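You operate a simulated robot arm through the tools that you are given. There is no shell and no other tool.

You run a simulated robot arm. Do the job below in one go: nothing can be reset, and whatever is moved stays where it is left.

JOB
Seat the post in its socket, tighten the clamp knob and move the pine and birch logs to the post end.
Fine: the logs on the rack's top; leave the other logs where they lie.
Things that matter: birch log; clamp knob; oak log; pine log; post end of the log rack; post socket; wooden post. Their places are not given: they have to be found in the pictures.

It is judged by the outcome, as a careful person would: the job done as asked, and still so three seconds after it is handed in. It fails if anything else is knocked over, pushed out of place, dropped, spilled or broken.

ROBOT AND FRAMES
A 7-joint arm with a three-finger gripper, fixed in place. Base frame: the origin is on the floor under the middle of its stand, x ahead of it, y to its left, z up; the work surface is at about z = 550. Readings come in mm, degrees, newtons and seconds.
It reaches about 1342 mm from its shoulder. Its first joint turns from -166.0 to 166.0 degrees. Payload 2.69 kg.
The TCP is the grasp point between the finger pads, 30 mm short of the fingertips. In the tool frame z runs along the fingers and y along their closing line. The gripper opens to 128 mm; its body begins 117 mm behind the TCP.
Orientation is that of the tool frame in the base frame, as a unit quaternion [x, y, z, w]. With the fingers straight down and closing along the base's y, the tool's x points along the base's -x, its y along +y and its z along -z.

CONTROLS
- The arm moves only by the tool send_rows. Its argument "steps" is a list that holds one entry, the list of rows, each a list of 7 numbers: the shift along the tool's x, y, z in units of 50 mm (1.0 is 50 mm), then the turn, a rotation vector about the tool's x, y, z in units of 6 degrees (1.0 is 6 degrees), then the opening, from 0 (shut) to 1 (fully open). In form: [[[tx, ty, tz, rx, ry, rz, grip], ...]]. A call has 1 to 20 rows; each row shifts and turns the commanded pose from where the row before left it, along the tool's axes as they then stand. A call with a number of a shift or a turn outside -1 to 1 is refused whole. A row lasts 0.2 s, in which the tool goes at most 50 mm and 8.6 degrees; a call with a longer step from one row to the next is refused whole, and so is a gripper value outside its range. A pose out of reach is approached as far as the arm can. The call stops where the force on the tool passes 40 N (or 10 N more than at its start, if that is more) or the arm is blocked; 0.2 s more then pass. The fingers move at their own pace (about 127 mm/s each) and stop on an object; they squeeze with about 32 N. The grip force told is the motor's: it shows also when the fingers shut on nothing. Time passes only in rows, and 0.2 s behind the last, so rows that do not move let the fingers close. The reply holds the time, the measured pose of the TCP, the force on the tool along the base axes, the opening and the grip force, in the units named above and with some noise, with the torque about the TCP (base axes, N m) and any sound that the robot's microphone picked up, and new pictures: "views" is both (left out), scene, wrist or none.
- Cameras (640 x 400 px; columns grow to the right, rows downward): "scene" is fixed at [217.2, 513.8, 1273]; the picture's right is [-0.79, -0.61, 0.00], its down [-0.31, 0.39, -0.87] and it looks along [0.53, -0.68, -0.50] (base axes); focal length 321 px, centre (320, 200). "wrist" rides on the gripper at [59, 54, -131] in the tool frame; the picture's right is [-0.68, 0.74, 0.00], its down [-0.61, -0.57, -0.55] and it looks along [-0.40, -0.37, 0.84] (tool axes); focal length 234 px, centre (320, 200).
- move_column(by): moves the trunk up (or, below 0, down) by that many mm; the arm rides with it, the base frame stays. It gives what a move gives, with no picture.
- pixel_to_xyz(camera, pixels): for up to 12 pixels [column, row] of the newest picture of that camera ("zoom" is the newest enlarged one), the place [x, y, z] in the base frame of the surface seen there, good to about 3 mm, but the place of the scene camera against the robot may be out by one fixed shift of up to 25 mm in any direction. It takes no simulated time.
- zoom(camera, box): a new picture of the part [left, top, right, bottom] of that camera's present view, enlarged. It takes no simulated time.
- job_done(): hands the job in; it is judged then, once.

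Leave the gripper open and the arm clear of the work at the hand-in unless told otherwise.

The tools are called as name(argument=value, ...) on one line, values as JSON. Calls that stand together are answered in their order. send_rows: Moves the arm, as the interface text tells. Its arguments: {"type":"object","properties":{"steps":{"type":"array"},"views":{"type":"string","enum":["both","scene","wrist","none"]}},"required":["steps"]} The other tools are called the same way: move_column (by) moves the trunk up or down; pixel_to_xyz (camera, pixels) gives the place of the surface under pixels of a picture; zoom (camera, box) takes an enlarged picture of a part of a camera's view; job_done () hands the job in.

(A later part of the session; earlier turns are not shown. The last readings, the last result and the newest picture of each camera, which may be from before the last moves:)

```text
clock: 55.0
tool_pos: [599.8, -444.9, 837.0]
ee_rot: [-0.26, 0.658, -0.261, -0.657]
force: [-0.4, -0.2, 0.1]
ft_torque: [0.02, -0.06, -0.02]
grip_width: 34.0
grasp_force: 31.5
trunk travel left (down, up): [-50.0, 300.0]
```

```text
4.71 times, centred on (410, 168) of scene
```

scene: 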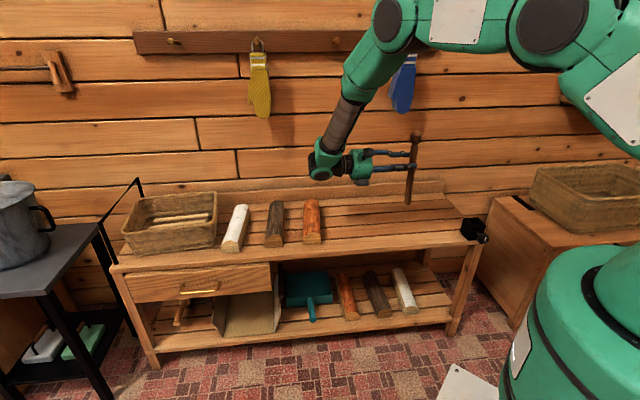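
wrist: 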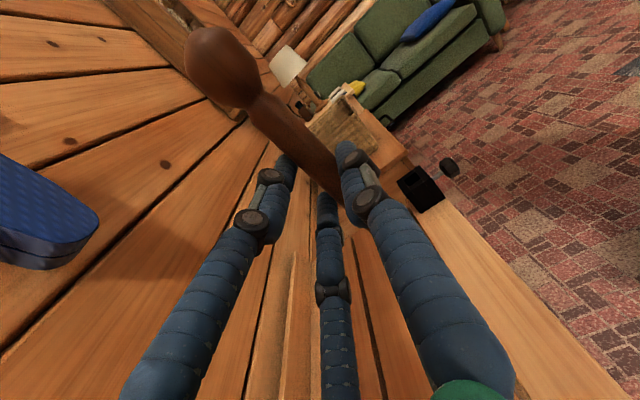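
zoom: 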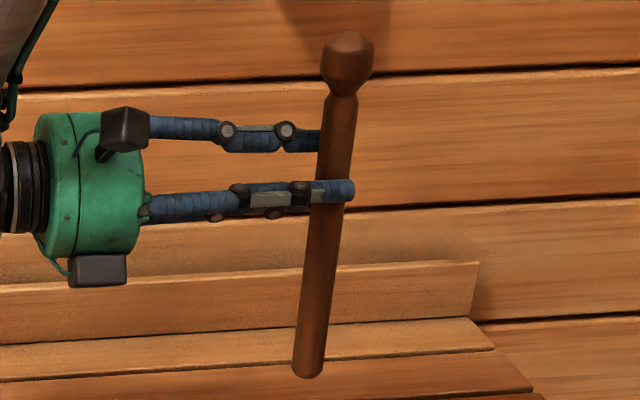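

pixel_to_xyz(camera="zoom", pixels=[[347, 45], [341, 105], [338, 120], [335, 150], [329, 215], [325, 240], [320, 275], [316, 305], [312, 335], [309, 365], [346, 75], [350, 190]])

pixel_to_xyz(camera="scene", pixels=[[470, 222], [463, 228], [477, 224], [466, 232], [480, 236], [485, 237]])

```text
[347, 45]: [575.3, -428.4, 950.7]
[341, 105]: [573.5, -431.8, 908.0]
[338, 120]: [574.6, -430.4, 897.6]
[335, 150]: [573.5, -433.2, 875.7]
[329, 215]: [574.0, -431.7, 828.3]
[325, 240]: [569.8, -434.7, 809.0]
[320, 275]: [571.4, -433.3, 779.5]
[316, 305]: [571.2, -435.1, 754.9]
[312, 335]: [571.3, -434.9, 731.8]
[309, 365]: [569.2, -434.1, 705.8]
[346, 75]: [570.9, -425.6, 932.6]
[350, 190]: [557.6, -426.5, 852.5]
```

```text
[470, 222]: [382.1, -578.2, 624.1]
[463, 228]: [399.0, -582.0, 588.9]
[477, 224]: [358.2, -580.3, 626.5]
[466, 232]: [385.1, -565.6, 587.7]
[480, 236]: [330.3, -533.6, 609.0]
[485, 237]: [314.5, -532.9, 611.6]
```

The post is nearly vertical (tip leans about 1° away from the hand). I zoom the scene on the socket to compare tip and hole in the same camera.

zoom(camera="scene", box=[445, 205, 501, 250])

```text
8.89 times, centred on (473, 228) of scene
```

zoom: 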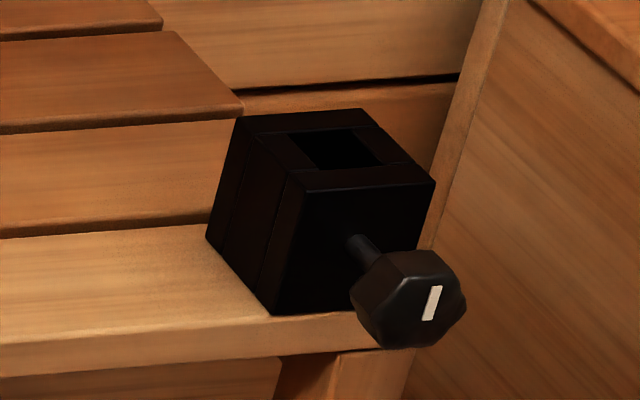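

pixel_to_xyz(camera="zoom", pixels=[[310, 184], [425, 180], [360, 113], [246, 120], [345, 180], [275, 140], [375, 140], [305, 123], [285, 132], [347, 124], [392, 165], [318, 174]])

pixel_to_xyz(camera="zoom", pixels=[[430, 300], [410, 270], [385, 310], [450, 280], [400, 330], [355, 243], [365, 252], [432, 285], [432, 318], [300, 300], [150, 330], [200, 360]])

```text
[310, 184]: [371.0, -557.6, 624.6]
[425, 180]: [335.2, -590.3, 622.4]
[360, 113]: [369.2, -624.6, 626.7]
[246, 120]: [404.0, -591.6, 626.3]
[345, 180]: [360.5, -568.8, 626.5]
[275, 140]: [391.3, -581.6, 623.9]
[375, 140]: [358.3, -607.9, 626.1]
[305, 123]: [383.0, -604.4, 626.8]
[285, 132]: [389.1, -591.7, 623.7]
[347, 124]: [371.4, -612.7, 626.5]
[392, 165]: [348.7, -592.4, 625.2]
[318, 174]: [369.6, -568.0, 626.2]
```

```text
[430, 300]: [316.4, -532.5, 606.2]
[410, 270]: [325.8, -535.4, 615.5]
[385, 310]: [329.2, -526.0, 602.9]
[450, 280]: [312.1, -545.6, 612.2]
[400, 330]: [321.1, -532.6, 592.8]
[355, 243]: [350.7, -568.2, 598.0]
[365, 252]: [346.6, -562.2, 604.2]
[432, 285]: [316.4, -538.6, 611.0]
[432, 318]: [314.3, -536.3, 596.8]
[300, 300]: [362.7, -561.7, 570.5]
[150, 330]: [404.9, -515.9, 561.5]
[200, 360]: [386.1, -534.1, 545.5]
```

In the scene camera's own frame, hole centre is (369.8, -591.1) and post axis at (578.1, -443.3), so I need to shift by (-208, -148). I move there with the tip about 30 mm above the socket, and correct the tilt by about 1.3°.

send_rows(steps=[[[-0.147, 0.116, 0.843, 0, 0, 0, 0], [-0.147, 0.116, 0.843, 0, 0, 0, 0], [-0.147, 0.116, 0.843, 0, 0, 0, 0], [-0.147, 0.116, 0.843, 0, 0, 0, 0], [-0.147, 0.116, 0.843, 0, 0, 0, 0], [-0.147, 0.116, 0.843, 0, 0, 0, 0], [0, 0, 0, 0, -0.21, 0, 0], [0, 0, 0, 0, 0, 0, 0]]], views="both")

zoom(camera="scene", box=[430, 130, 510, 250])

```text
clock: 56.8
tool_pos: [391.8, -590.0, 791.7]
ee_rot: [-0.262, 0.666, -0.257, -0.649]
force: [0.0, 0.4, -1.1]
ft_torque: [-0.01, -0.06, 0.01]
grip_width: 33.9
grasp_force: 31.4
trunk travel left (down, up): [-50.0, 300.0]
```

scene: 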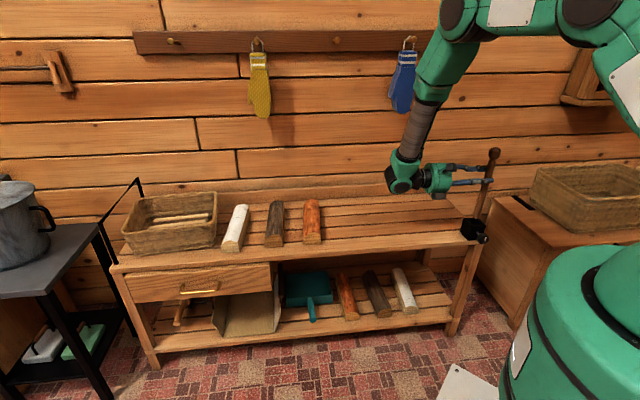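
wrist: 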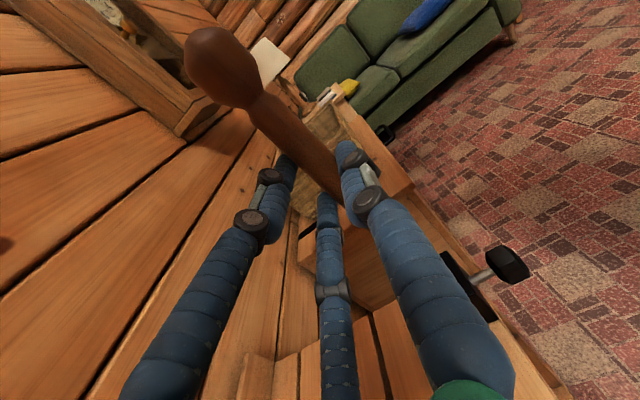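

```text
3.33 times, centred on (470, 190) of scene
```

zoom: 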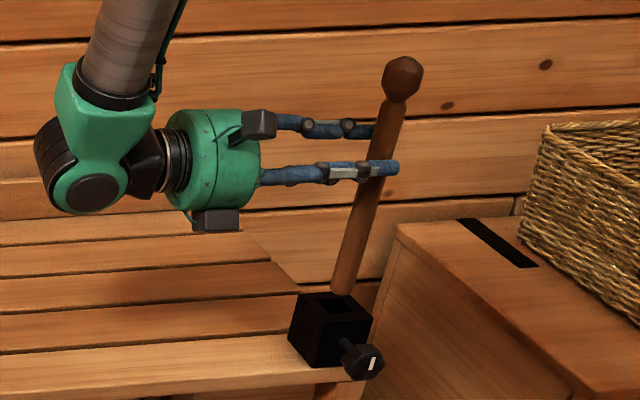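

zoom(camera="scene", box=[440, 170, 510, 250])

```text
5.00 times, centred on (475, 210) of scene
```

zoom: 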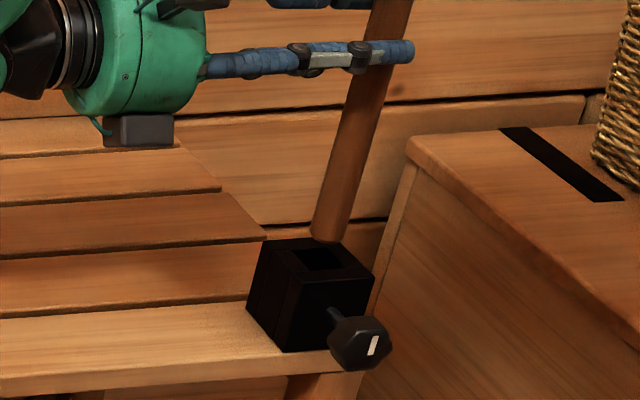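

pixel_to_xyz(camera="zoom", pixels=[[368, 90], [362, 110], [352, 140], [344, 165], [338, 190], [332, 215], [328, 235], [384, 25], [322, 262], [297, 245], [355, 262], [345, 285]])

```text
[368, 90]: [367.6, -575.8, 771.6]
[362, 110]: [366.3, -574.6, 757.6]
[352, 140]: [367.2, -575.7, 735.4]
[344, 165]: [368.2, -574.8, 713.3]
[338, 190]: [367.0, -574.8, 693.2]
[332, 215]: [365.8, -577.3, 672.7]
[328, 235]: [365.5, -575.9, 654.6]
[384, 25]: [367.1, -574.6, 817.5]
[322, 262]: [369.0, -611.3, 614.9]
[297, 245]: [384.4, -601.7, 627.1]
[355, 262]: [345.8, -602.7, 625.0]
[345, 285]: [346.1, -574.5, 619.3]
```

The tip hangs about 24 mm above the hole, with the axis within ~4 mm of the hole's centre. I shift by about (+1.3, -4) mm and lower slowly so the tip just enters the hole.

send_rows(steps=[[[0, -0.076, 0.036, 0, 0, 0, 0], [0, 0, 0, 0, 0, 0, 0], [-0.2, 0, 0.005, 0, 0, 0, 0], [-0.2, 0, 0.005, 0, 0, 0, 0], [-0.15, 0, 0.004, 0, 0, 0, 0], [-0.1, 0, 0.002, 0, 0, 0, 0], [0, 0, 0, 0, 0, 0, 0]]], views="both")

zoom(camera="scene", box=[440, 170, 510, 250])

```text
clock: 58.4
tool_pos: [394.7, -596.0, 759.5]
ee_rot: [-0.262, 0.666, -0.258, -0.65]
force: [-0.4, -0.4, -1.1]
ft_torque: [0.02, -0.03, 0.01]
grip_width: 33.7
grasp_force: 32.0
trunk travel left (down, up): [-50.0, 300.0]
```

scene: 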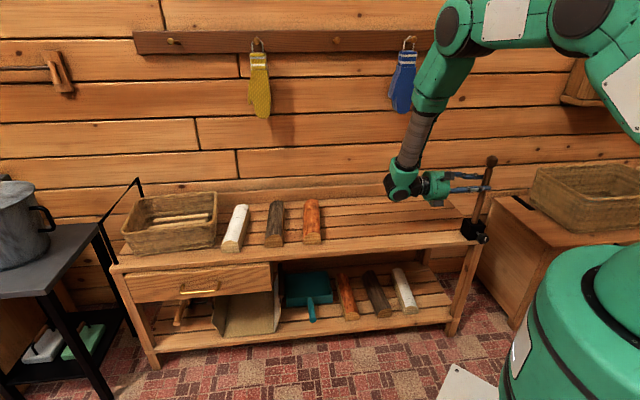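
wrist: 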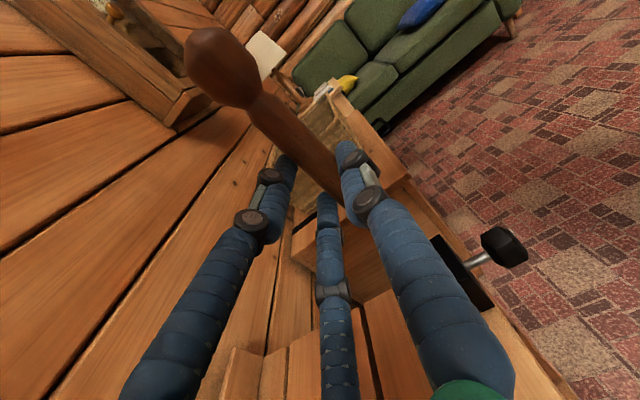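

```text
5.00 times, centred on (475, 210) of scene
```

zoom: 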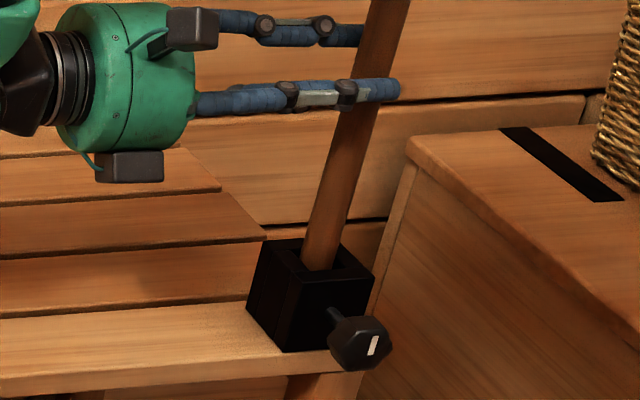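

zoom(camera="scene", box=[455, 205, 495, 235])

pixel_to_xyz(camera="scene", pixels=[[479, 210], [478, 214], [477, 218], [476, 221]])

```text
13.33 times, centred on (475, 220) of scene
```

zoom: 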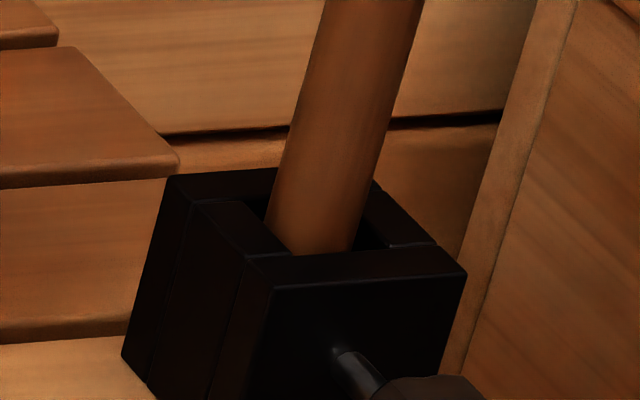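

```text
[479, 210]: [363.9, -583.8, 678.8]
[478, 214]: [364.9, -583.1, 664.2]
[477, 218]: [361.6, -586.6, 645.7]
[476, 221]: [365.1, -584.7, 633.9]
```

The tip has entered the hole: in the zoom it is inside the rim, with a slightly bigger gap on the right. I shift 1 mm right and lower 30 mm more in small steps.

send_rows(steps=[[[0, 0, 0.02, 0, 0, 0, 0], [-0.15, 0, 0.004, 0, 0, 0, 0], [-0.15, 0, 0.004, 0, 0, 0, 0], [-0.15, 0, 0.004, 0, 0, 0, 0], [-0.15, 0, 0.004, 0, 0, 0, 0], [0, 0, 0, 0, 0, 0, 0]]], views="scene")

zoom(camera="scene", box=[440, 165, 510, 245])

```text
clock: 59.8
tool_pos: [393.4, -596.2, 729.6]
ee_rot: [-0.262, 0.666, -0.258, -0.649]
force: [0.1, 0.3, -1.0]
ft_torque: [-0.02, -0.07, 0.0]
grip_width: 33.7
grasp_force: 32.1
trunk travel left (down, up): [-50.0, 300.0]
```

scene: 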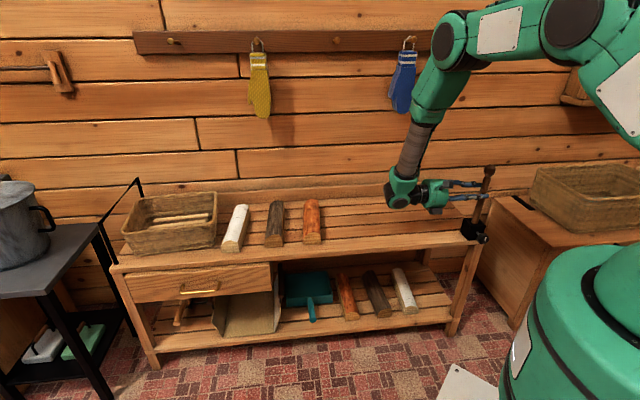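

```text
5.00 times, centred on (475, 205) of scene
```

zoom: 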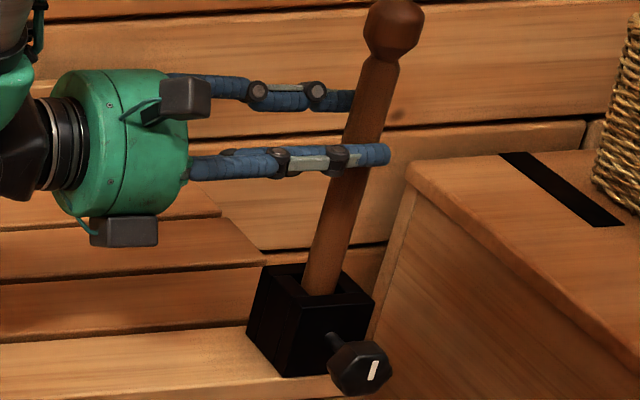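

It slides in with no side force. I keep lowering in small steps until the tip touches the bottom.

send_rows(steps=[[[-0.12, 0, 0.003, 0, 0, 0, 0], [-0.12, 0, 0.003, 0, 0, 0, 0], [-0.1, 0, 0.002, 0, 0, 0, 0], [-0.06, 0, 0.001, 0, 0, 0, 0], [0, 0, 0, 0, 0, 0, 0]]], views="none")

```text
clock: 61.0
tool_pos: [392.6, -596.5, 711.5]
ee_rot: [-0.26, 0.665, -0.257, -0.651]
force: [-1.4, -0.4, 7.7]
ft_torque: [-0.11, 0.49, -0.01]
grip_width: 34.0
grasp_force: 32.2
trunk travel left (down, up): [-50.0, 300.0]
```

Force rises to 7.7 N at z = 711.5, which fits the tip reaching the bottom. I check with 2 more small steps and a picture.

send_rows(steps=[[[-0.04, 0, 0, 0, 0, 0, 0], [0, 0, 0, 0, 0, 0, 0], [-0.04, 0, 0, 0, 0, 0, 0], [0, 0, 0, 0, 0, 0, 0]]], views="both")

zoom(camera="scene", box=[440, 165, 510, 245])

```text
clock: 62.0
tool_pos: [394.3, -596.7, 706.8]
ee_rot: [-0.26, 0.667, -0.258, -0.649]
force: [-0.8, 2.3, 35.1]
ft_torque: [0.09, 0.78, -0.05]
grip_width: 34.0
grasp_force: 32.0
trunk travel left (down, up): [-50.0, 300.0]
```

scene: 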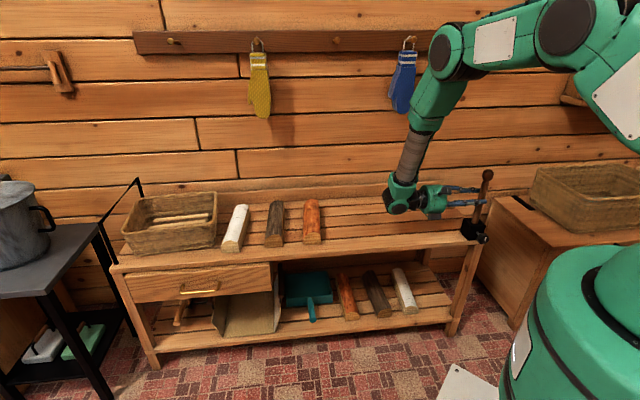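
wrist: 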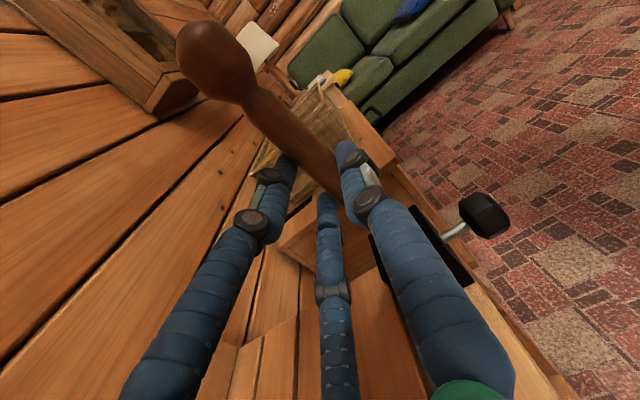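

```text
5.00 times, centred on (475, 205) of scene
```

zoom: 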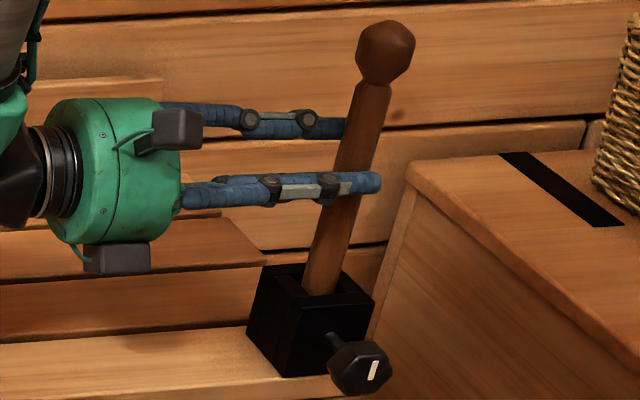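

Force 35 N: the post is solidly on the bottom. I ease off, open the fingers and check that the post stands.

send_rows(steps=[[[0.06, 0, 0, 0, 0, 0, 0], [0, 0, 0, 0, 0, 0, 0], [0, 0, 0, 0, 0, 0, 0.3], [0, 0, 0, 0, 0, 0, 0.4], [0, 0, 0, 0, 0, 0, 0.6], [0, 0, 0, 0, 0, 0, 0.6]]], views="both")

zoom(camera="scene", box=[440, 165, 510, 245])

```text
clock: 63.4
tool_pos: [393.6, -597.2, 708.3]
ee_rot: [-0.26, 0.666, -0.257, -0.65]
force: [-0.3, 0.4, 0.9]
ft_torque: [0.01, 0.02, 0.0]
grip_width: 76.9
grasp_force: 0.1
trunk travel left (down, up): [-50.0, 300.0]
```

scene: 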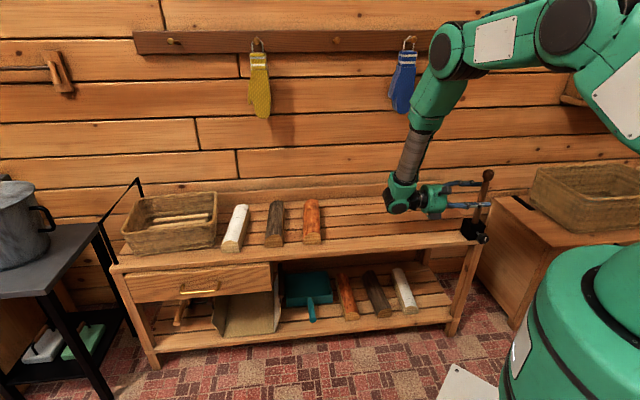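
wrist: 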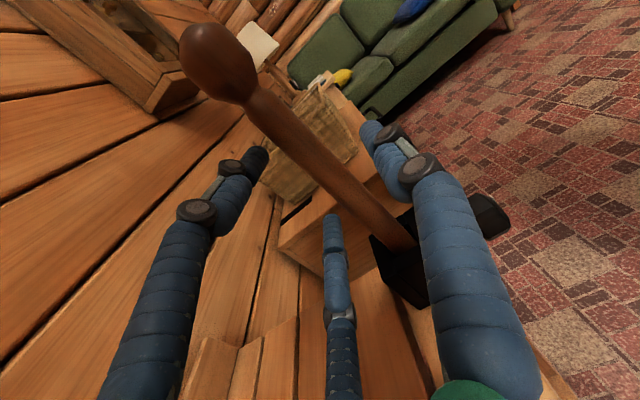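

```text
5.00 times, centred on (475, 205) of scene
```

zoom: 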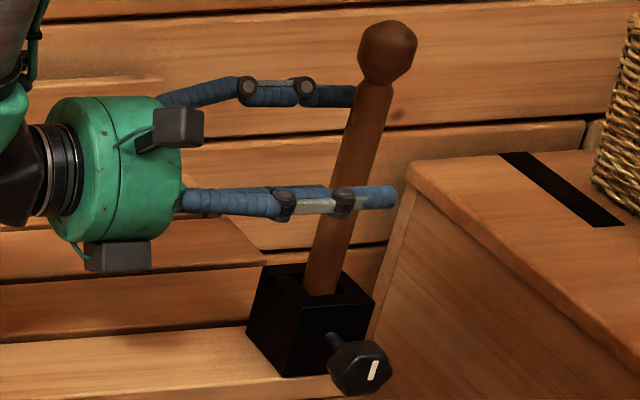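

The post stands on its own in the socket. I back the hand off along the rack (away from the post) and up.

send_rows(steps=[[[0, 0, -0.4, 0, 0, 0, 0.6], [0, 0, -0.8, 0, 0, 0, 0.6], [0, 0, -0.8, 0, 0, 0, 0.6], [0.3, 0, -0.8, 0, 0, 0, 0.6], [0.6, 0, -0.6, 0, 0, 0, 0.6], [0.8, 0, 0, 0, 0, 0, 0.6], [0.8, 0, 0, 0, 0, 0, 0.6], [0, 0, 0, 0, 0, 0, 0.6]]], views="both")

zoom(camera="scene", box=[440, 165, 510, 245])

```text
clock: 65.2
tool_pos: [516.2, -482.5, 835.0]
ee_rot: [-0.261, 0.666, -0.257, -0.649]
force: [-0.1, 0.7, -0.3]
ft_torque: [-0.01, 0.04, -0.02]
grip_width: 76.8
grasp_force: 0.1
trunk travel left (down, up): [-50.0, 300.0]
```

scene: 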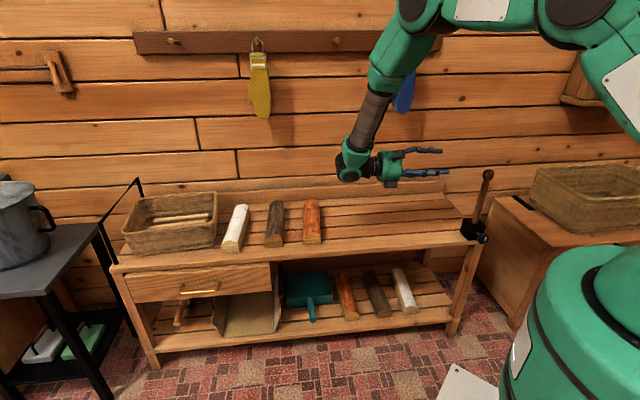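
wrist: 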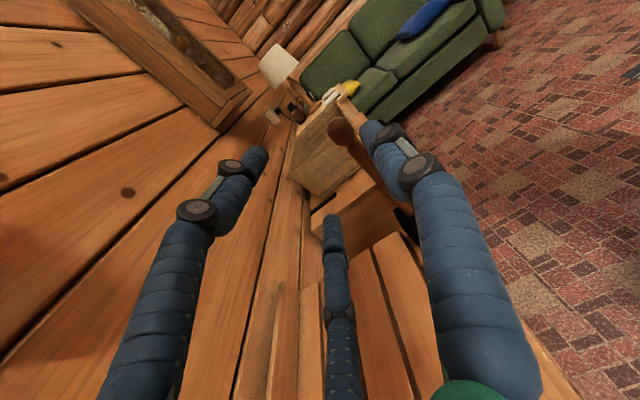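

```text
5.00 times, centred on (475, 205) of scene
```

zoom: 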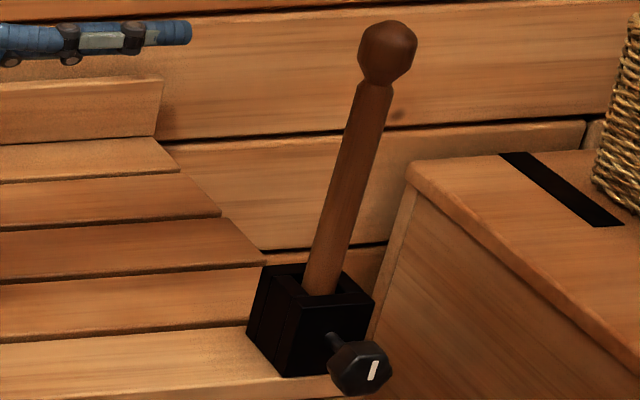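

pixel_to_xyz(camera="zoom", pixels=[[388, 24], [388, 50], [374, 90], [360, 140], [345, 190], [332, 240], [322, 280], [357, 370], [345, 350], [383, 360], [373, 372], [372, 345]])

zoom(camera="scene", box=[462, 215, 502, 250])

```text
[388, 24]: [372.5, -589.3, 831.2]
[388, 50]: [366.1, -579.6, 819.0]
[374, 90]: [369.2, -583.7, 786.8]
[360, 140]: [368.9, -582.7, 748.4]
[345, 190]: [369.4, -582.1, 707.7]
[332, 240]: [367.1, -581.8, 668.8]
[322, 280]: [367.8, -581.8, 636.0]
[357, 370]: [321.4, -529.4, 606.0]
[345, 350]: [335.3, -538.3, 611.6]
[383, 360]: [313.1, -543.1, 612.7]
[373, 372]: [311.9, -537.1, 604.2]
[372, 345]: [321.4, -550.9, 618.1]
```

```text
11.43 times, centred on (482, 232) of scene
```

zoom: 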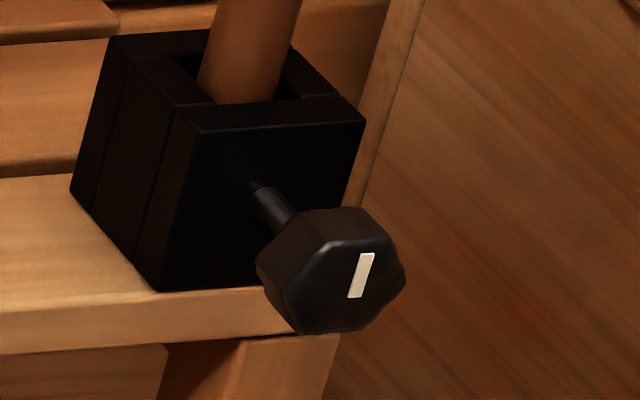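

pixel_to_xyz(camera="zoom", pixels=[[345, 287], [361, 275], [320, 265], [300, 300], [330, 325], [375, 300], [395, 270], [345, 250], [272, 205], [262, 196], [325, 225], [280, 265]])

```text
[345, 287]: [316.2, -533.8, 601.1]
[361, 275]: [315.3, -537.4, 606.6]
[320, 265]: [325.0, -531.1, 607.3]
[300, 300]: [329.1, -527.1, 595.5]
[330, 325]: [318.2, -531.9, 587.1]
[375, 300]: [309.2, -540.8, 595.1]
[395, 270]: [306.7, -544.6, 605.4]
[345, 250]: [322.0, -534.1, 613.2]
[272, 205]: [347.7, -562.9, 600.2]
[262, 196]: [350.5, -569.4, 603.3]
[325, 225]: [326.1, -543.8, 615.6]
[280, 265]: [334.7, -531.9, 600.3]
```

The post is vertical and seated. The knob's front face is centred near (320, -551, 587) with axis toward the front. Now I go back to fingers-down, then try to bring the hand horizontally in front of the knob via a left-pointing pose.

send_rows(steps=[[[0, 0, 0, -0.577, -0.577, 0.577, 0.6], [0, 0, 0, -0.577, -0.577, 0.577, 0.6], [0, 0, 0, -0.577, -0.577, 0.577, 0.6], [0, 0, 0, -0.577, -0.577, 0.577, 0.6], [0, 0, 0, -0.577, -0.577, 0.577, 0.6], [0, 0, 0, -0.577, -0.577, 0.577, 0.6], [0, 0, 0, -0.577, -0.577, 0.577, 0.6], [0, 0, 0, -0.577, -0.577, 0.577, 0.6], [0, 0, 0, -0.577, -0.577, 0.577, 0.6], [0, 0, 0, -0.577, -0.577, 0.577, 0.6], [0, 0, 0, -0.577, -0.577, 0.577, 0.6], [0, 0, 0, -0.577, -0.577, 0.577, 0.6], [0, 0, 0, -0.577, -0.577, 0.577, 0.6], [0, 0, 0, -0.577, -0.577, 0.577, 0.6], [0, 0, 0, -0.577, -0.577, 0.577, 0.6], [0, 0, 0, -0.577, -0.577, 0.577, 0.6], [0, 0, 0, -0.577, -0.577, 0.577, 0.6], [0, 0, 0, -0.577, -0.577, 0.577, 0.6], [0, 0, 0, -0.577, -0.577, 0.577, 0.6], [0, 0, 0, -0.577, -0.577, 0.577, 0.6]]], views="none")

```text
clock: 69.4
tool_pos: [514.5, -483.8, 839.9]
ee_rot: [0.398, 0.917, 0.01, 0.007]
force: [0.1, -0.8, -1.0]
ft_torque: [0.02, 0.03, -0.01]
grip_width: 76.7
grasp_force: 0.0
trunk travel left (down, up): [-50.0, 300.0]
```

send_rows(steps=[[[0.652, -0.674, 0, 0, 0, 0, 0.6], [0.652, -0.674, 0, 0, 0, 0, 0.6], [0.652, -0.674, 0, 0, 0, 0, 0.6], [0.652, -0.674, 0, 0, 0, 0, 0.6], [0.652, -0.674, 0, 0, 0, 0, 0.6], [0, 0, 0, -1, 0, 0, 0.6], [0, 0, 0, -1, 0, 0, 0.6], [0, 0, 0, -1, 0, 0, 0.6], [0, 0, 0, -1, 0, 0, 0.6], [0, 0, 0, -1, 0, 0, 0.6], [0, 0, 0, -1, 0, 0, 0.6], [0, 0, 0, -1, 0, 0, 0.6], [0, 0, 0, -1, 0, 0, 0.6], [0, 0, 0, -1, 0, 0, 0.6], [0, 0, 0, -1, 0, 0, 0.6], [0, 0, 0, -1, 0, 0, 0.6], [0, 0, 0, -1, 0, 0, 0.6], [0, 0, 0, -1, 0, 0, 0.6], [0, 0, 0, -1, 0, 0, 0.6], [0, 0, 0, -1, 0, 0, 0.6]]], views="both")

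```text
clock: 73.6
tool_pos: [279.3, -478.9, 833.1]
ee_rot: [0.277, 0.641, 0.656, 0.287]
force: [-0.2, 0.4, 0.5]
ft_torque: [0.0, 0.01, -0.03]
grip_width: 76.8
grasp_force: 0.1
trunk travel left (down, up): [-50.0, 300.0]
```

scene: 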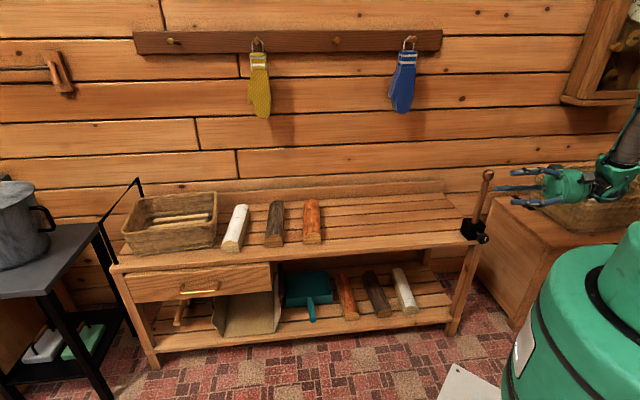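
wrist: 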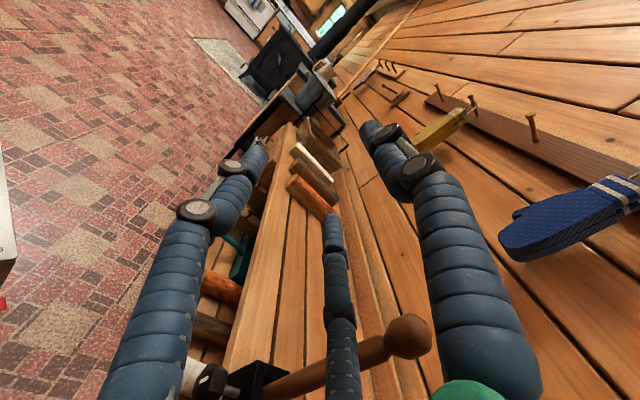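

Left-pointing pose reached without trouble. Now I sweep the hand clockwise (seen from above) toward pointing at the knob's front.

send_rows(steps=[[[0, 0, 0, 0, -1, 0, 0.6], [0, 0, 0, 0, -1, 0, 0.6], [0, 0, 0, 0, -1, 0, 0.6], [0, 0, 0, 0, -1, 0, 0.6], [0, 0, 0, 0, -1, 0, 0.6], [0, 0, 0, 0, -1, 0, 0.6], [0, 0, 0, 0, -1, 0, 0.6], [0, 0, 0, 0, -1, 0, 0.6], [0, 0, 0, 0, -1, 0, 0.6], [0, 0, 0, 0, -1, 0, 0.6], [0, 0, 0, 0, 0, 0, 0.6]]], views="scene")

```text
clock: 76.0
tool_pos: [279.8, -478.2, 835.1]
ee_rot: [0.568, 0.414, 0.429, 0.568]
force: [0.8, 0.0, -0.6]
ft_torque: [0.02, -0.02, 0.0]
grip_width: 76.9
grasp_force: 0.0
trunk travel left (down, up): [-50.0, 300.0]
```

scene: 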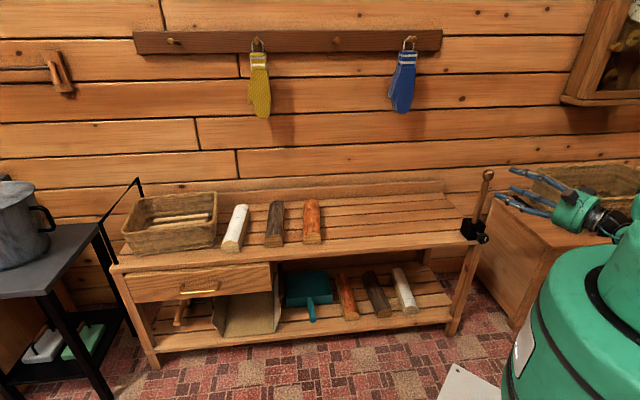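

send_rows(steps=[[[0, 0, 0, 0, -1, 0, 0.6], [0, 0, 0, 0, -1, 0, 0.6], [0, 0, 0, 0, -1, 0, 0.6], [0, 0, 0, 0, -1, 0, 0.6], [0, 0, 0, 0, -0.8, 0, 0.6], [0, 0, 0, 0, 0, 0, 0.6]]], views="both")

```text
clock: 77.4
tool_pos: [280.6, -480.0, 834.6]
ee_rot: [0.656, 0.26, 0.274, 0.653]
force: [0.5, 0.5, 0.2]
ft_torque: [0.02, 0.02, -0.03]
grip_width: 76.6
grasp_force: 0.0
trunk travel left (down, up): [-50.0, 300.0]
```

scene: 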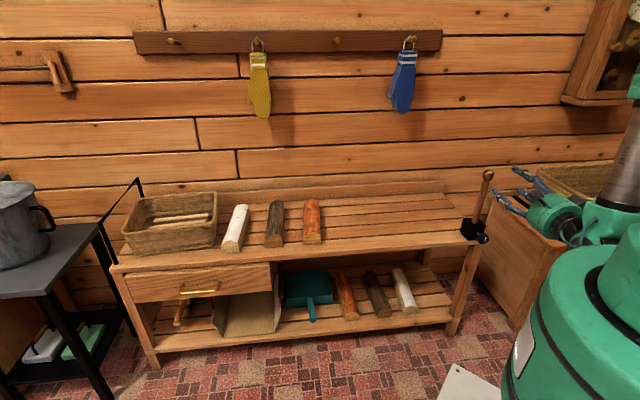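
wrist: 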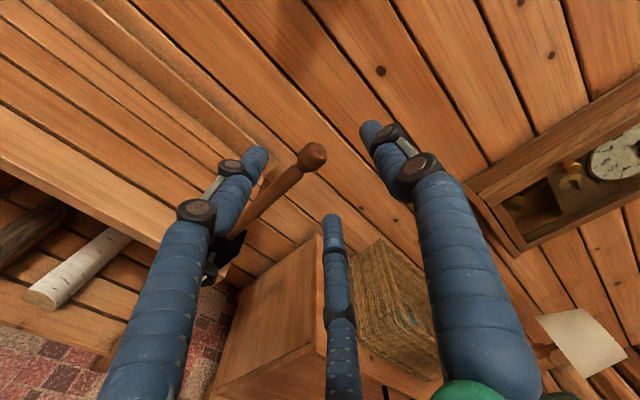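

The hand now points straight at the knob's front (azimuth -45.6°, level). Before lowering I check how wide the robot's trunk is near the wrist.

pixel_to_xyz(camera="scene", pixels=[[505, 385], [515, 350], [530, 320], [560, 270], [600, 250], [580, 380], [625, 205], [600, 215], [570, 215], [510, 185], [620, 130], [635, 90]])

zoom(camera="scene", box=[440, 130, 640, 260])

```text
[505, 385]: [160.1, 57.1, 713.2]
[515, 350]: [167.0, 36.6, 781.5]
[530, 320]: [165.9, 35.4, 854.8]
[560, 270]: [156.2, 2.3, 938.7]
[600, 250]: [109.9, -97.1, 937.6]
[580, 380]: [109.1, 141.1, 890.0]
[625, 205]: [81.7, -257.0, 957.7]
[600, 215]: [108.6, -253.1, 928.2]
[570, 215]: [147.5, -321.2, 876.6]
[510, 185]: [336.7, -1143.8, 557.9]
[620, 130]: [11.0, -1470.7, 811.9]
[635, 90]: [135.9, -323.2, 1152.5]
```

```text
3.08 times, centred on (540, 195) of scene
```

zoom: 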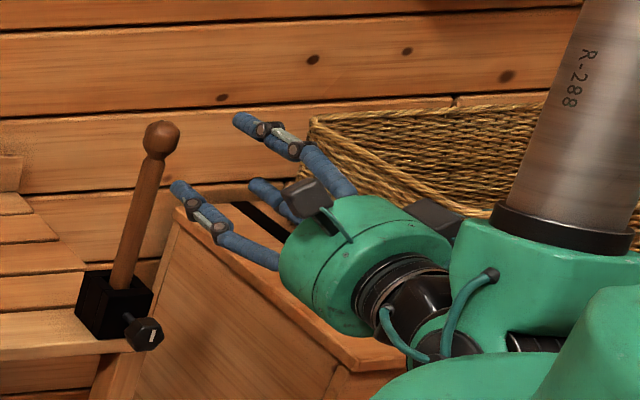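

Trunk radius is ~170 mm, so the wrist has clearance. I move onto the knob's axis (22 mm right), forward a little and down to z = 700.

send_rows(steps=[[[-0.222, 0, 0.356, 0, 0, 0, 0.6], [-0.222, 0, 0.356, 0, 0, 0, 0.6], [0, -0.7, 0, 0, 0, 0, 0.6], [0, -0.7, 0, 0, 0, 0, 0.6], [0, -0.7, 0, 0, 0, 0, 0.6], [0, -0.6, 0, 0, 0, 0, 0.6], [0, 0, 0, 0, 0, 0, 0.6]]], views="both")

```text
clock: 79.0
tool_pos: [295.3, -519.3, 698.2]
ee_rot: [0.657, 0.259, 0.274, 0.653]
force: [-0.7, -0.9, -0.2]
ft_torque: [-0.01, 0.01, 0.04]
grip_width: 77.0
grasp_force: 0.0
trunk travel left (down, up): [-50.0, 300.0]
```

scene: 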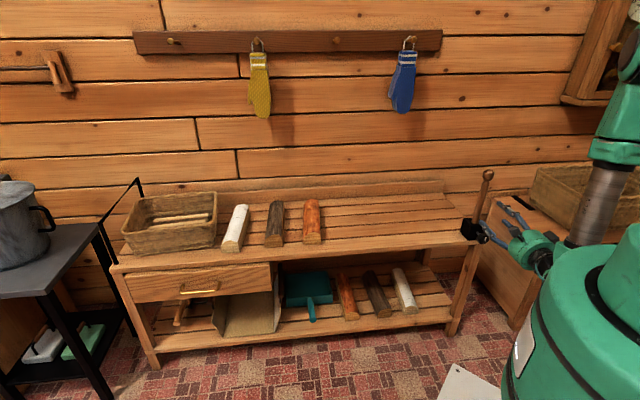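
wrist: 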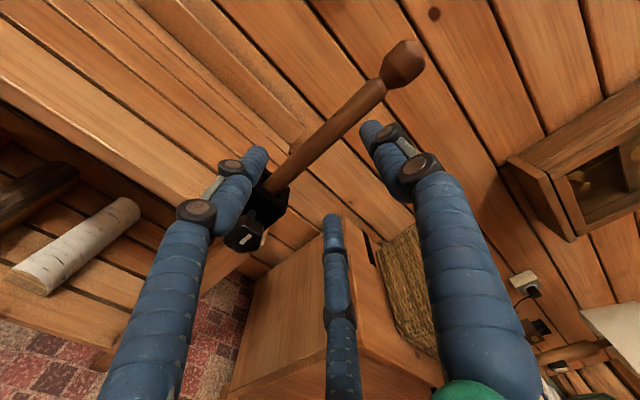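

The knob is visible at wrist (247, 235). I zoom there to measure its face, mark and axis.

zoom(camera="wrist", box=[210, 170, 310, 270])

```text
4.00 times, centred on (260, 220) of wrist
```

zoom: 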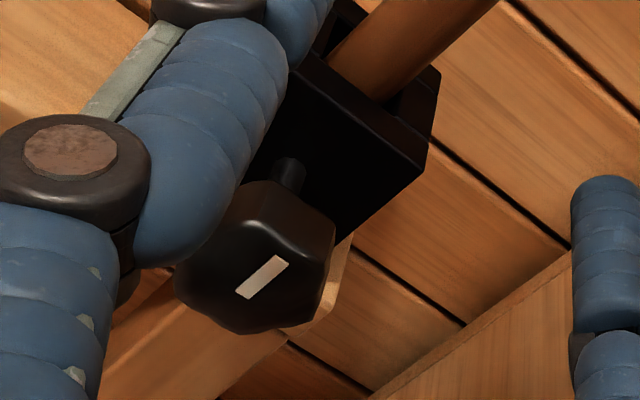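

pixel_to_xyz(camera="zoom", pixels=[[262, 277], [250, 265], [225, 260], [240, 320], [300, 250], [290, 310], [200, 300], [270, 205], [320, 215], [290, 165], [420, 170], [340, 220]])

```text
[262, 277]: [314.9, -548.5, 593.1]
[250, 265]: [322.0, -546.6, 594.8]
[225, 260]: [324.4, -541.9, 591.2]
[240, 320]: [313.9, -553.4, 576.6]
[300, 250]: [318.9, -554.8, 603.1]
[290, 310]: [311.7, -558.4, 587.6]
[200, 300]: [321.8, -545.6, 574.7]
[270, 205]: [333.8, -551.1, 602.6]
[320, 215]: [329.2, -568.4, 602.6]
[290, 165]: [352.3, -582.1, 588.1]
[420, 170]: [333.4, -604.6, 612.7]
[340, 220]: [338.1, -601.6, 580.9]
```

The knob's face centre is about (318, -551, 586), on the socket's axis, and its flats face the three fingers. I shift 5 mm right, back off 5 mm and lower to z ≈ 586.

send_rows(steps=[[[-0.1, 0, -0.1, 0, 0, 0, 0.6], [0, -0.6, 0, 0, 0, 0, 0.6], [0, -0.6, 0, 0, 0, 0, 0.6], [0, -0.6, 0, 0, 0, 0, 0.6], [0, -0.45, 0, 0, 0, 0, 0.6], [0, 0, 0, 0, 0, 0, 0.6]]], views="both")

zoom(camera="wrist", box=[230, 110, 410, 260])

```text
clock: 80.4
tool_pos: [288.0, -518.8, 586.2]
ee_rot: [0.656, 0.259, 0.275, 0.653]
force: [-1.2, 0.6, 0.6]
ft_torque: [0.01, 0.0, -0.02]
grip_width: 77.0
grasp_force: 0.0
trunk travel left (down, up): [-50.0, 300.0]
```

scene: 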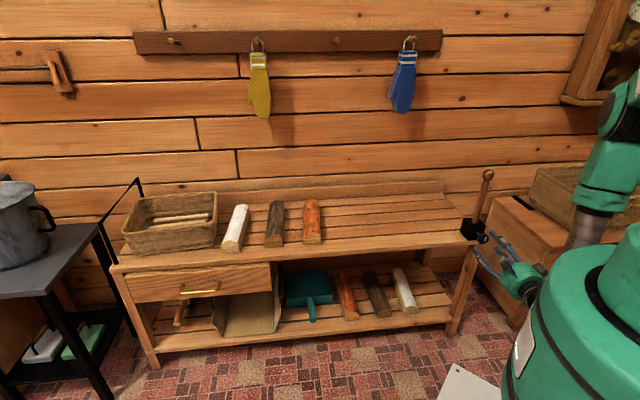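
wrist: 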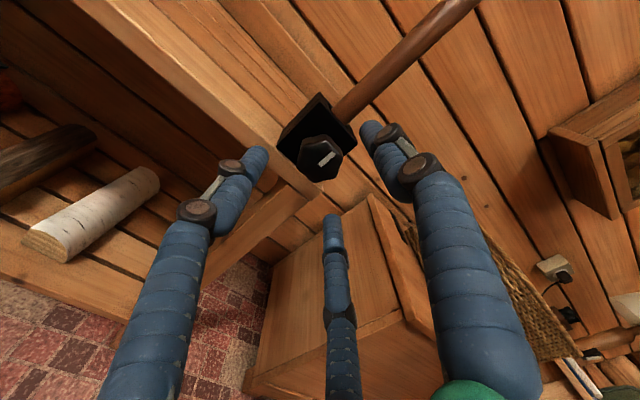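

```text
2.67 times, centred on (320, 185) of wrist
```

zoom: 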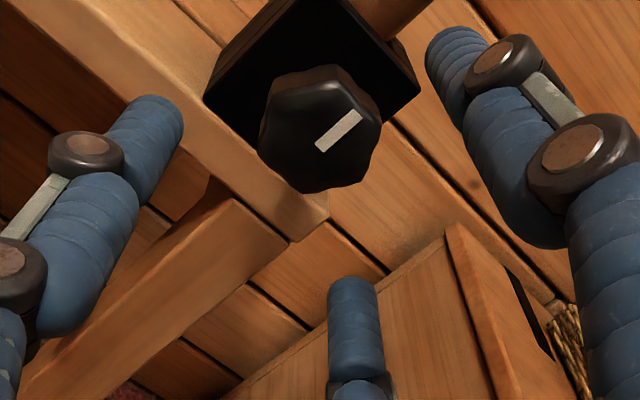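

pixel_to_xyz(camera="zoom", pixels=[[338, 131], [318, 140], [290, 130], [350, 155], [320, 180], [300, 105], [340, 90], [275, 150], [370, 135], [300, 165], [355, 110], [320, 115]])

```text
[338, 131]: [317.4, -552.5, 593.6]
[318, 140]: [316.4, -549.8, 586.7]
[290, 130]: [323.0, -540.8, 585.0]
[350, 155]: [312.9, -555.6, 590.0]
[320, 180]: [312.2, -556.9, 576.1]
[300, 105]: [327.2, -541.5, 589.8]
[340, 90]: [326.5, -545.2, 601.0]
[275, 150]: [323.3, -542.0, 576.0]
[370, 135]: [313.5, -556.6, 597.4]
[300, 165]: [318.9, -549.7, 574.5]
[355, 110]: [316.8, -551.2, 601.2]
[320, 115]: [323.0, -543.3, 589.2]
```

The knob is centred on the tool axis, 43 mm ahead. I advance 48 mm so the fingers surround the knob, without closing yet.

send_rows(steps=[[[0, 0.02, 0.3, 0, 0, 0, 0.6], [0, 0, 0.3, 0, 0, 0, 0.6], [0, 0, 0.24, 0, 0, 0, 0.6], [0, 0, 0.12, 0, 0, 0, 0.6], [0, 0, 0, 0, 0, 0, 0.6]]], views="both")

zoom(camera="scene", box=[440, 200, 520, 260])

```text
clock: 81.6
tool_pos: [320.9, -550.5, 587.1]
ee_rot: [0.657, 0.259, 0.275, 0.653]
force: [0.0, -0.5, -0.5]
ft_torque: [0.02, -0.03, 0.01]
grip_width: 76.9
grasp_force: 0.0
trunk travel left (down, up): [-50.0, 300.0]
```

scene: 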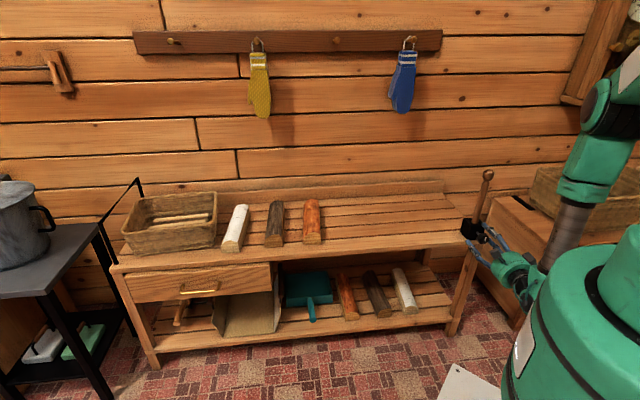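
wrist: 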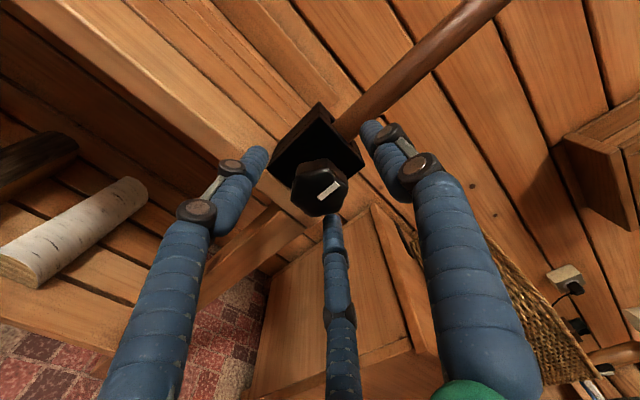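

```text
6.67 times, centred on (480, 230) of scene
```

zoom: 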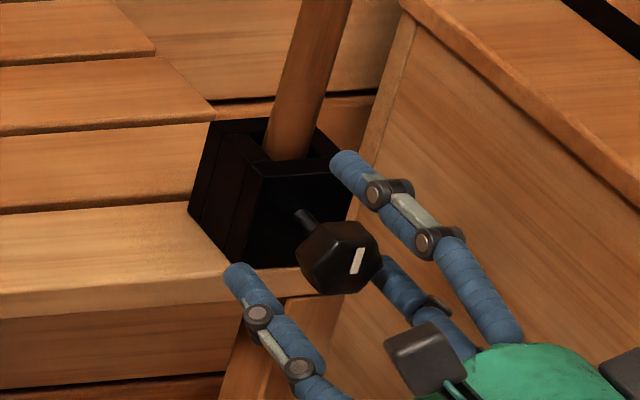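

The fingers surround the knob with no contact. I close on it.

send_rows(steps=[[[0, 0, 0, 0, 0, 0, 0.5], [0, 0, 0, 0, 0, 0, 0.4], [0, 0, 0, 0, 0, 0, 0.3], [0, 0, 0, 0, 0, 0, 0.15], [0, 0, 0, 0, 0, 0, 0], [0, 0, 0, 0, 0, 0, 0]]], views="both")

zoom(camera="scene", box=[440, 200, 520, 260])

```text
clock: 83.0
tool_pos: [320.2, -552.6, 586.2]
ee_rot: [0.657, 0.259, 0.274, 0.653]
force: [-21.4, -19.7, -19.1]
ft_torque: [0.18, 0.28, -0.6]
grip_width: 37.8
grasp_force: 32.2
trunk travel left (down, up): [-50.0, 300.0]
```

scene: 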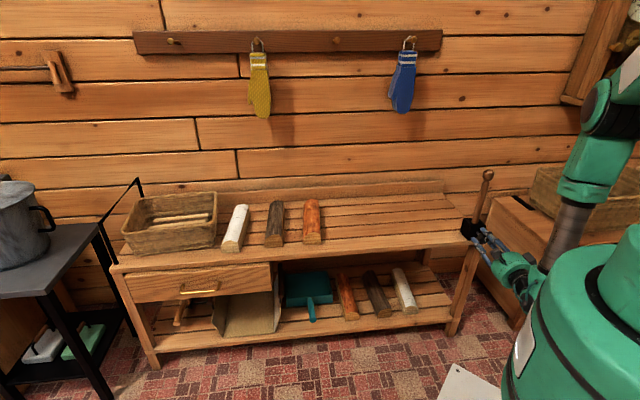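
wrist: 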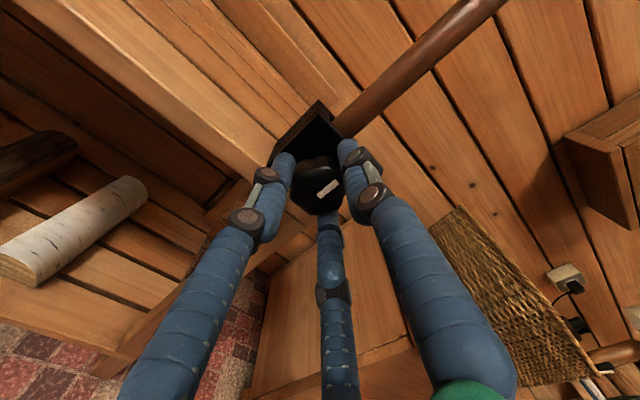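

```text
6.67 times, centred on (480, 230) of scene
```

zoom: 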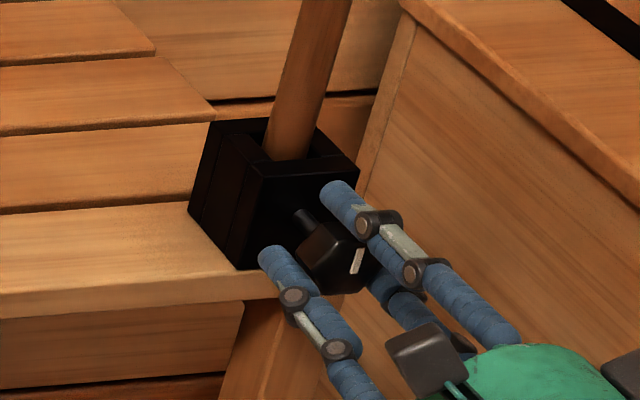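

Gripped (37.8 mm), but a side force of about 29 N toward -u and 19 N down shows the hand is a few mm off-centre. I shift the command slightly toward -u and down to relieve it.

send_rows(steps=[[[-0.025, -0.015, 0, 0, 0, 0, 0], [-0.015, -0.015, 0, 0, 0, 0, 0], [0, 0, 0, 0, 0, 0, 0]]], views="none")

```text
clock: 83.8
tool_pos: [319.4, -551.8, 585.7]
ee_rot: [0.657, 0.259, 0.275, 0.652]
force: [11.7, -12.2, -8.4]
ft_torque: [-0.06, -0.07, 0.09]
grip_width: 37.0
grasp_force: 32.0
trunk travel left (down, up): [-50.0, 300.0]
```

send_rows(steps=[[[0, -0.016, 0.02, 0, 0, 0, 0], [0, 0, 0, 0, 0, 0, 0]]], views="wrist")

zoom(camera="wrist", box=[240, 90, 400, 240])

```text
clock: 84.4
tool_pos: [320.5, -552.6, 585.1]
ee_rot: [0.657, 0.259, 0.274, 0.652]
force: [1.4, 0.8, 3.4]
ft_torque: [-0.09, -0.1, 0.04]
grip_width: 36.1
grasp_force: 44.8
trunk travel left (down, up): [-50.0, 300.0]
```

wrist: 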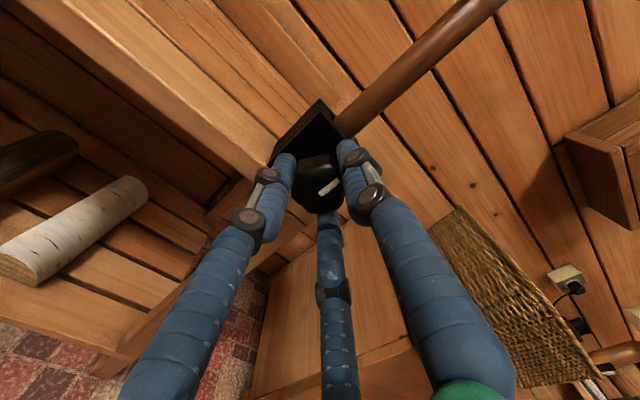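

```text
2.67 times, centred on (320, 165) of wrist
```

zoom: 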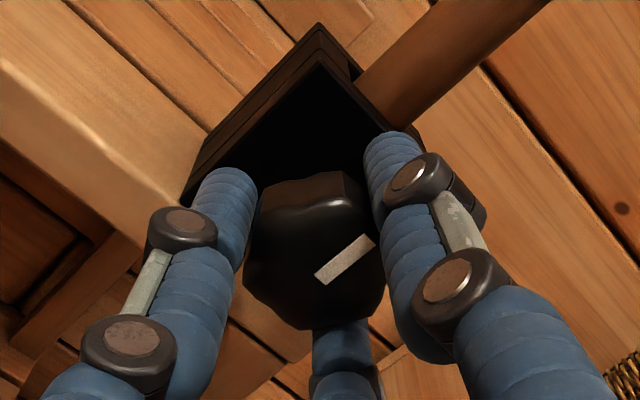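

Side forces are now near zero and the grip is firm. The white mark points up. I turn clockwise (+z of the tool) 30° and watch torque, sound and the mark.

send_rows(steps=[[[0, 0, 0, 0, 0, 0.6, 0], [0, 0, 0, 0, 0, 0.8, 0], [0, 0, 0, 0, 0, 0.9, 0], [0, 0, 0, 0, 0, 0.9, 0], [0, 0, 0, 0, 0, 0.9, 0], [0, 0, 0, 0, 0, 0.9, 0], [0, 0, 0, 0, 0, 0, 0]]], views="wrist")

zoom(camera="scene", box=[440, 200, 520, 260])

```text
clock: 86.0
tool_pos: [319.6, -555.0, 584.7]
ee_rot: [0.702, 0.081, 0.434, 0.559]
force: [21.3, 7.4, 4.8]
ft_torque: [-0.14, -0.19, 0.38]
grip_width: 36.3
grasp_force: 44.6
trunk travel left (down, up): [-50.0, 300.0]
```

wrist: 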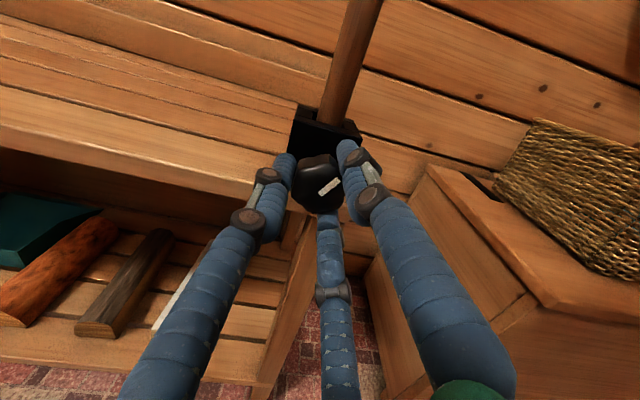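

```text
6.67 times, centred on (480, 230) of scene
```

zoom: 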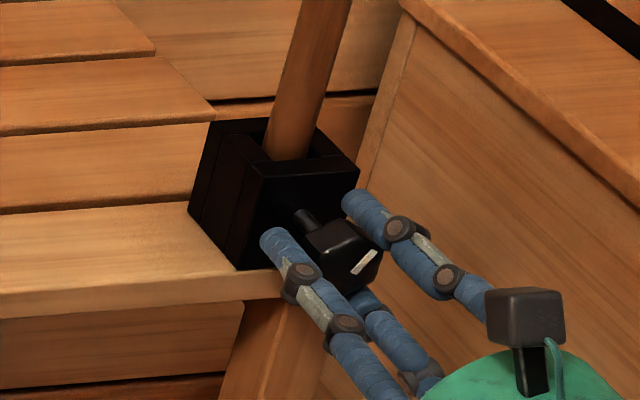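

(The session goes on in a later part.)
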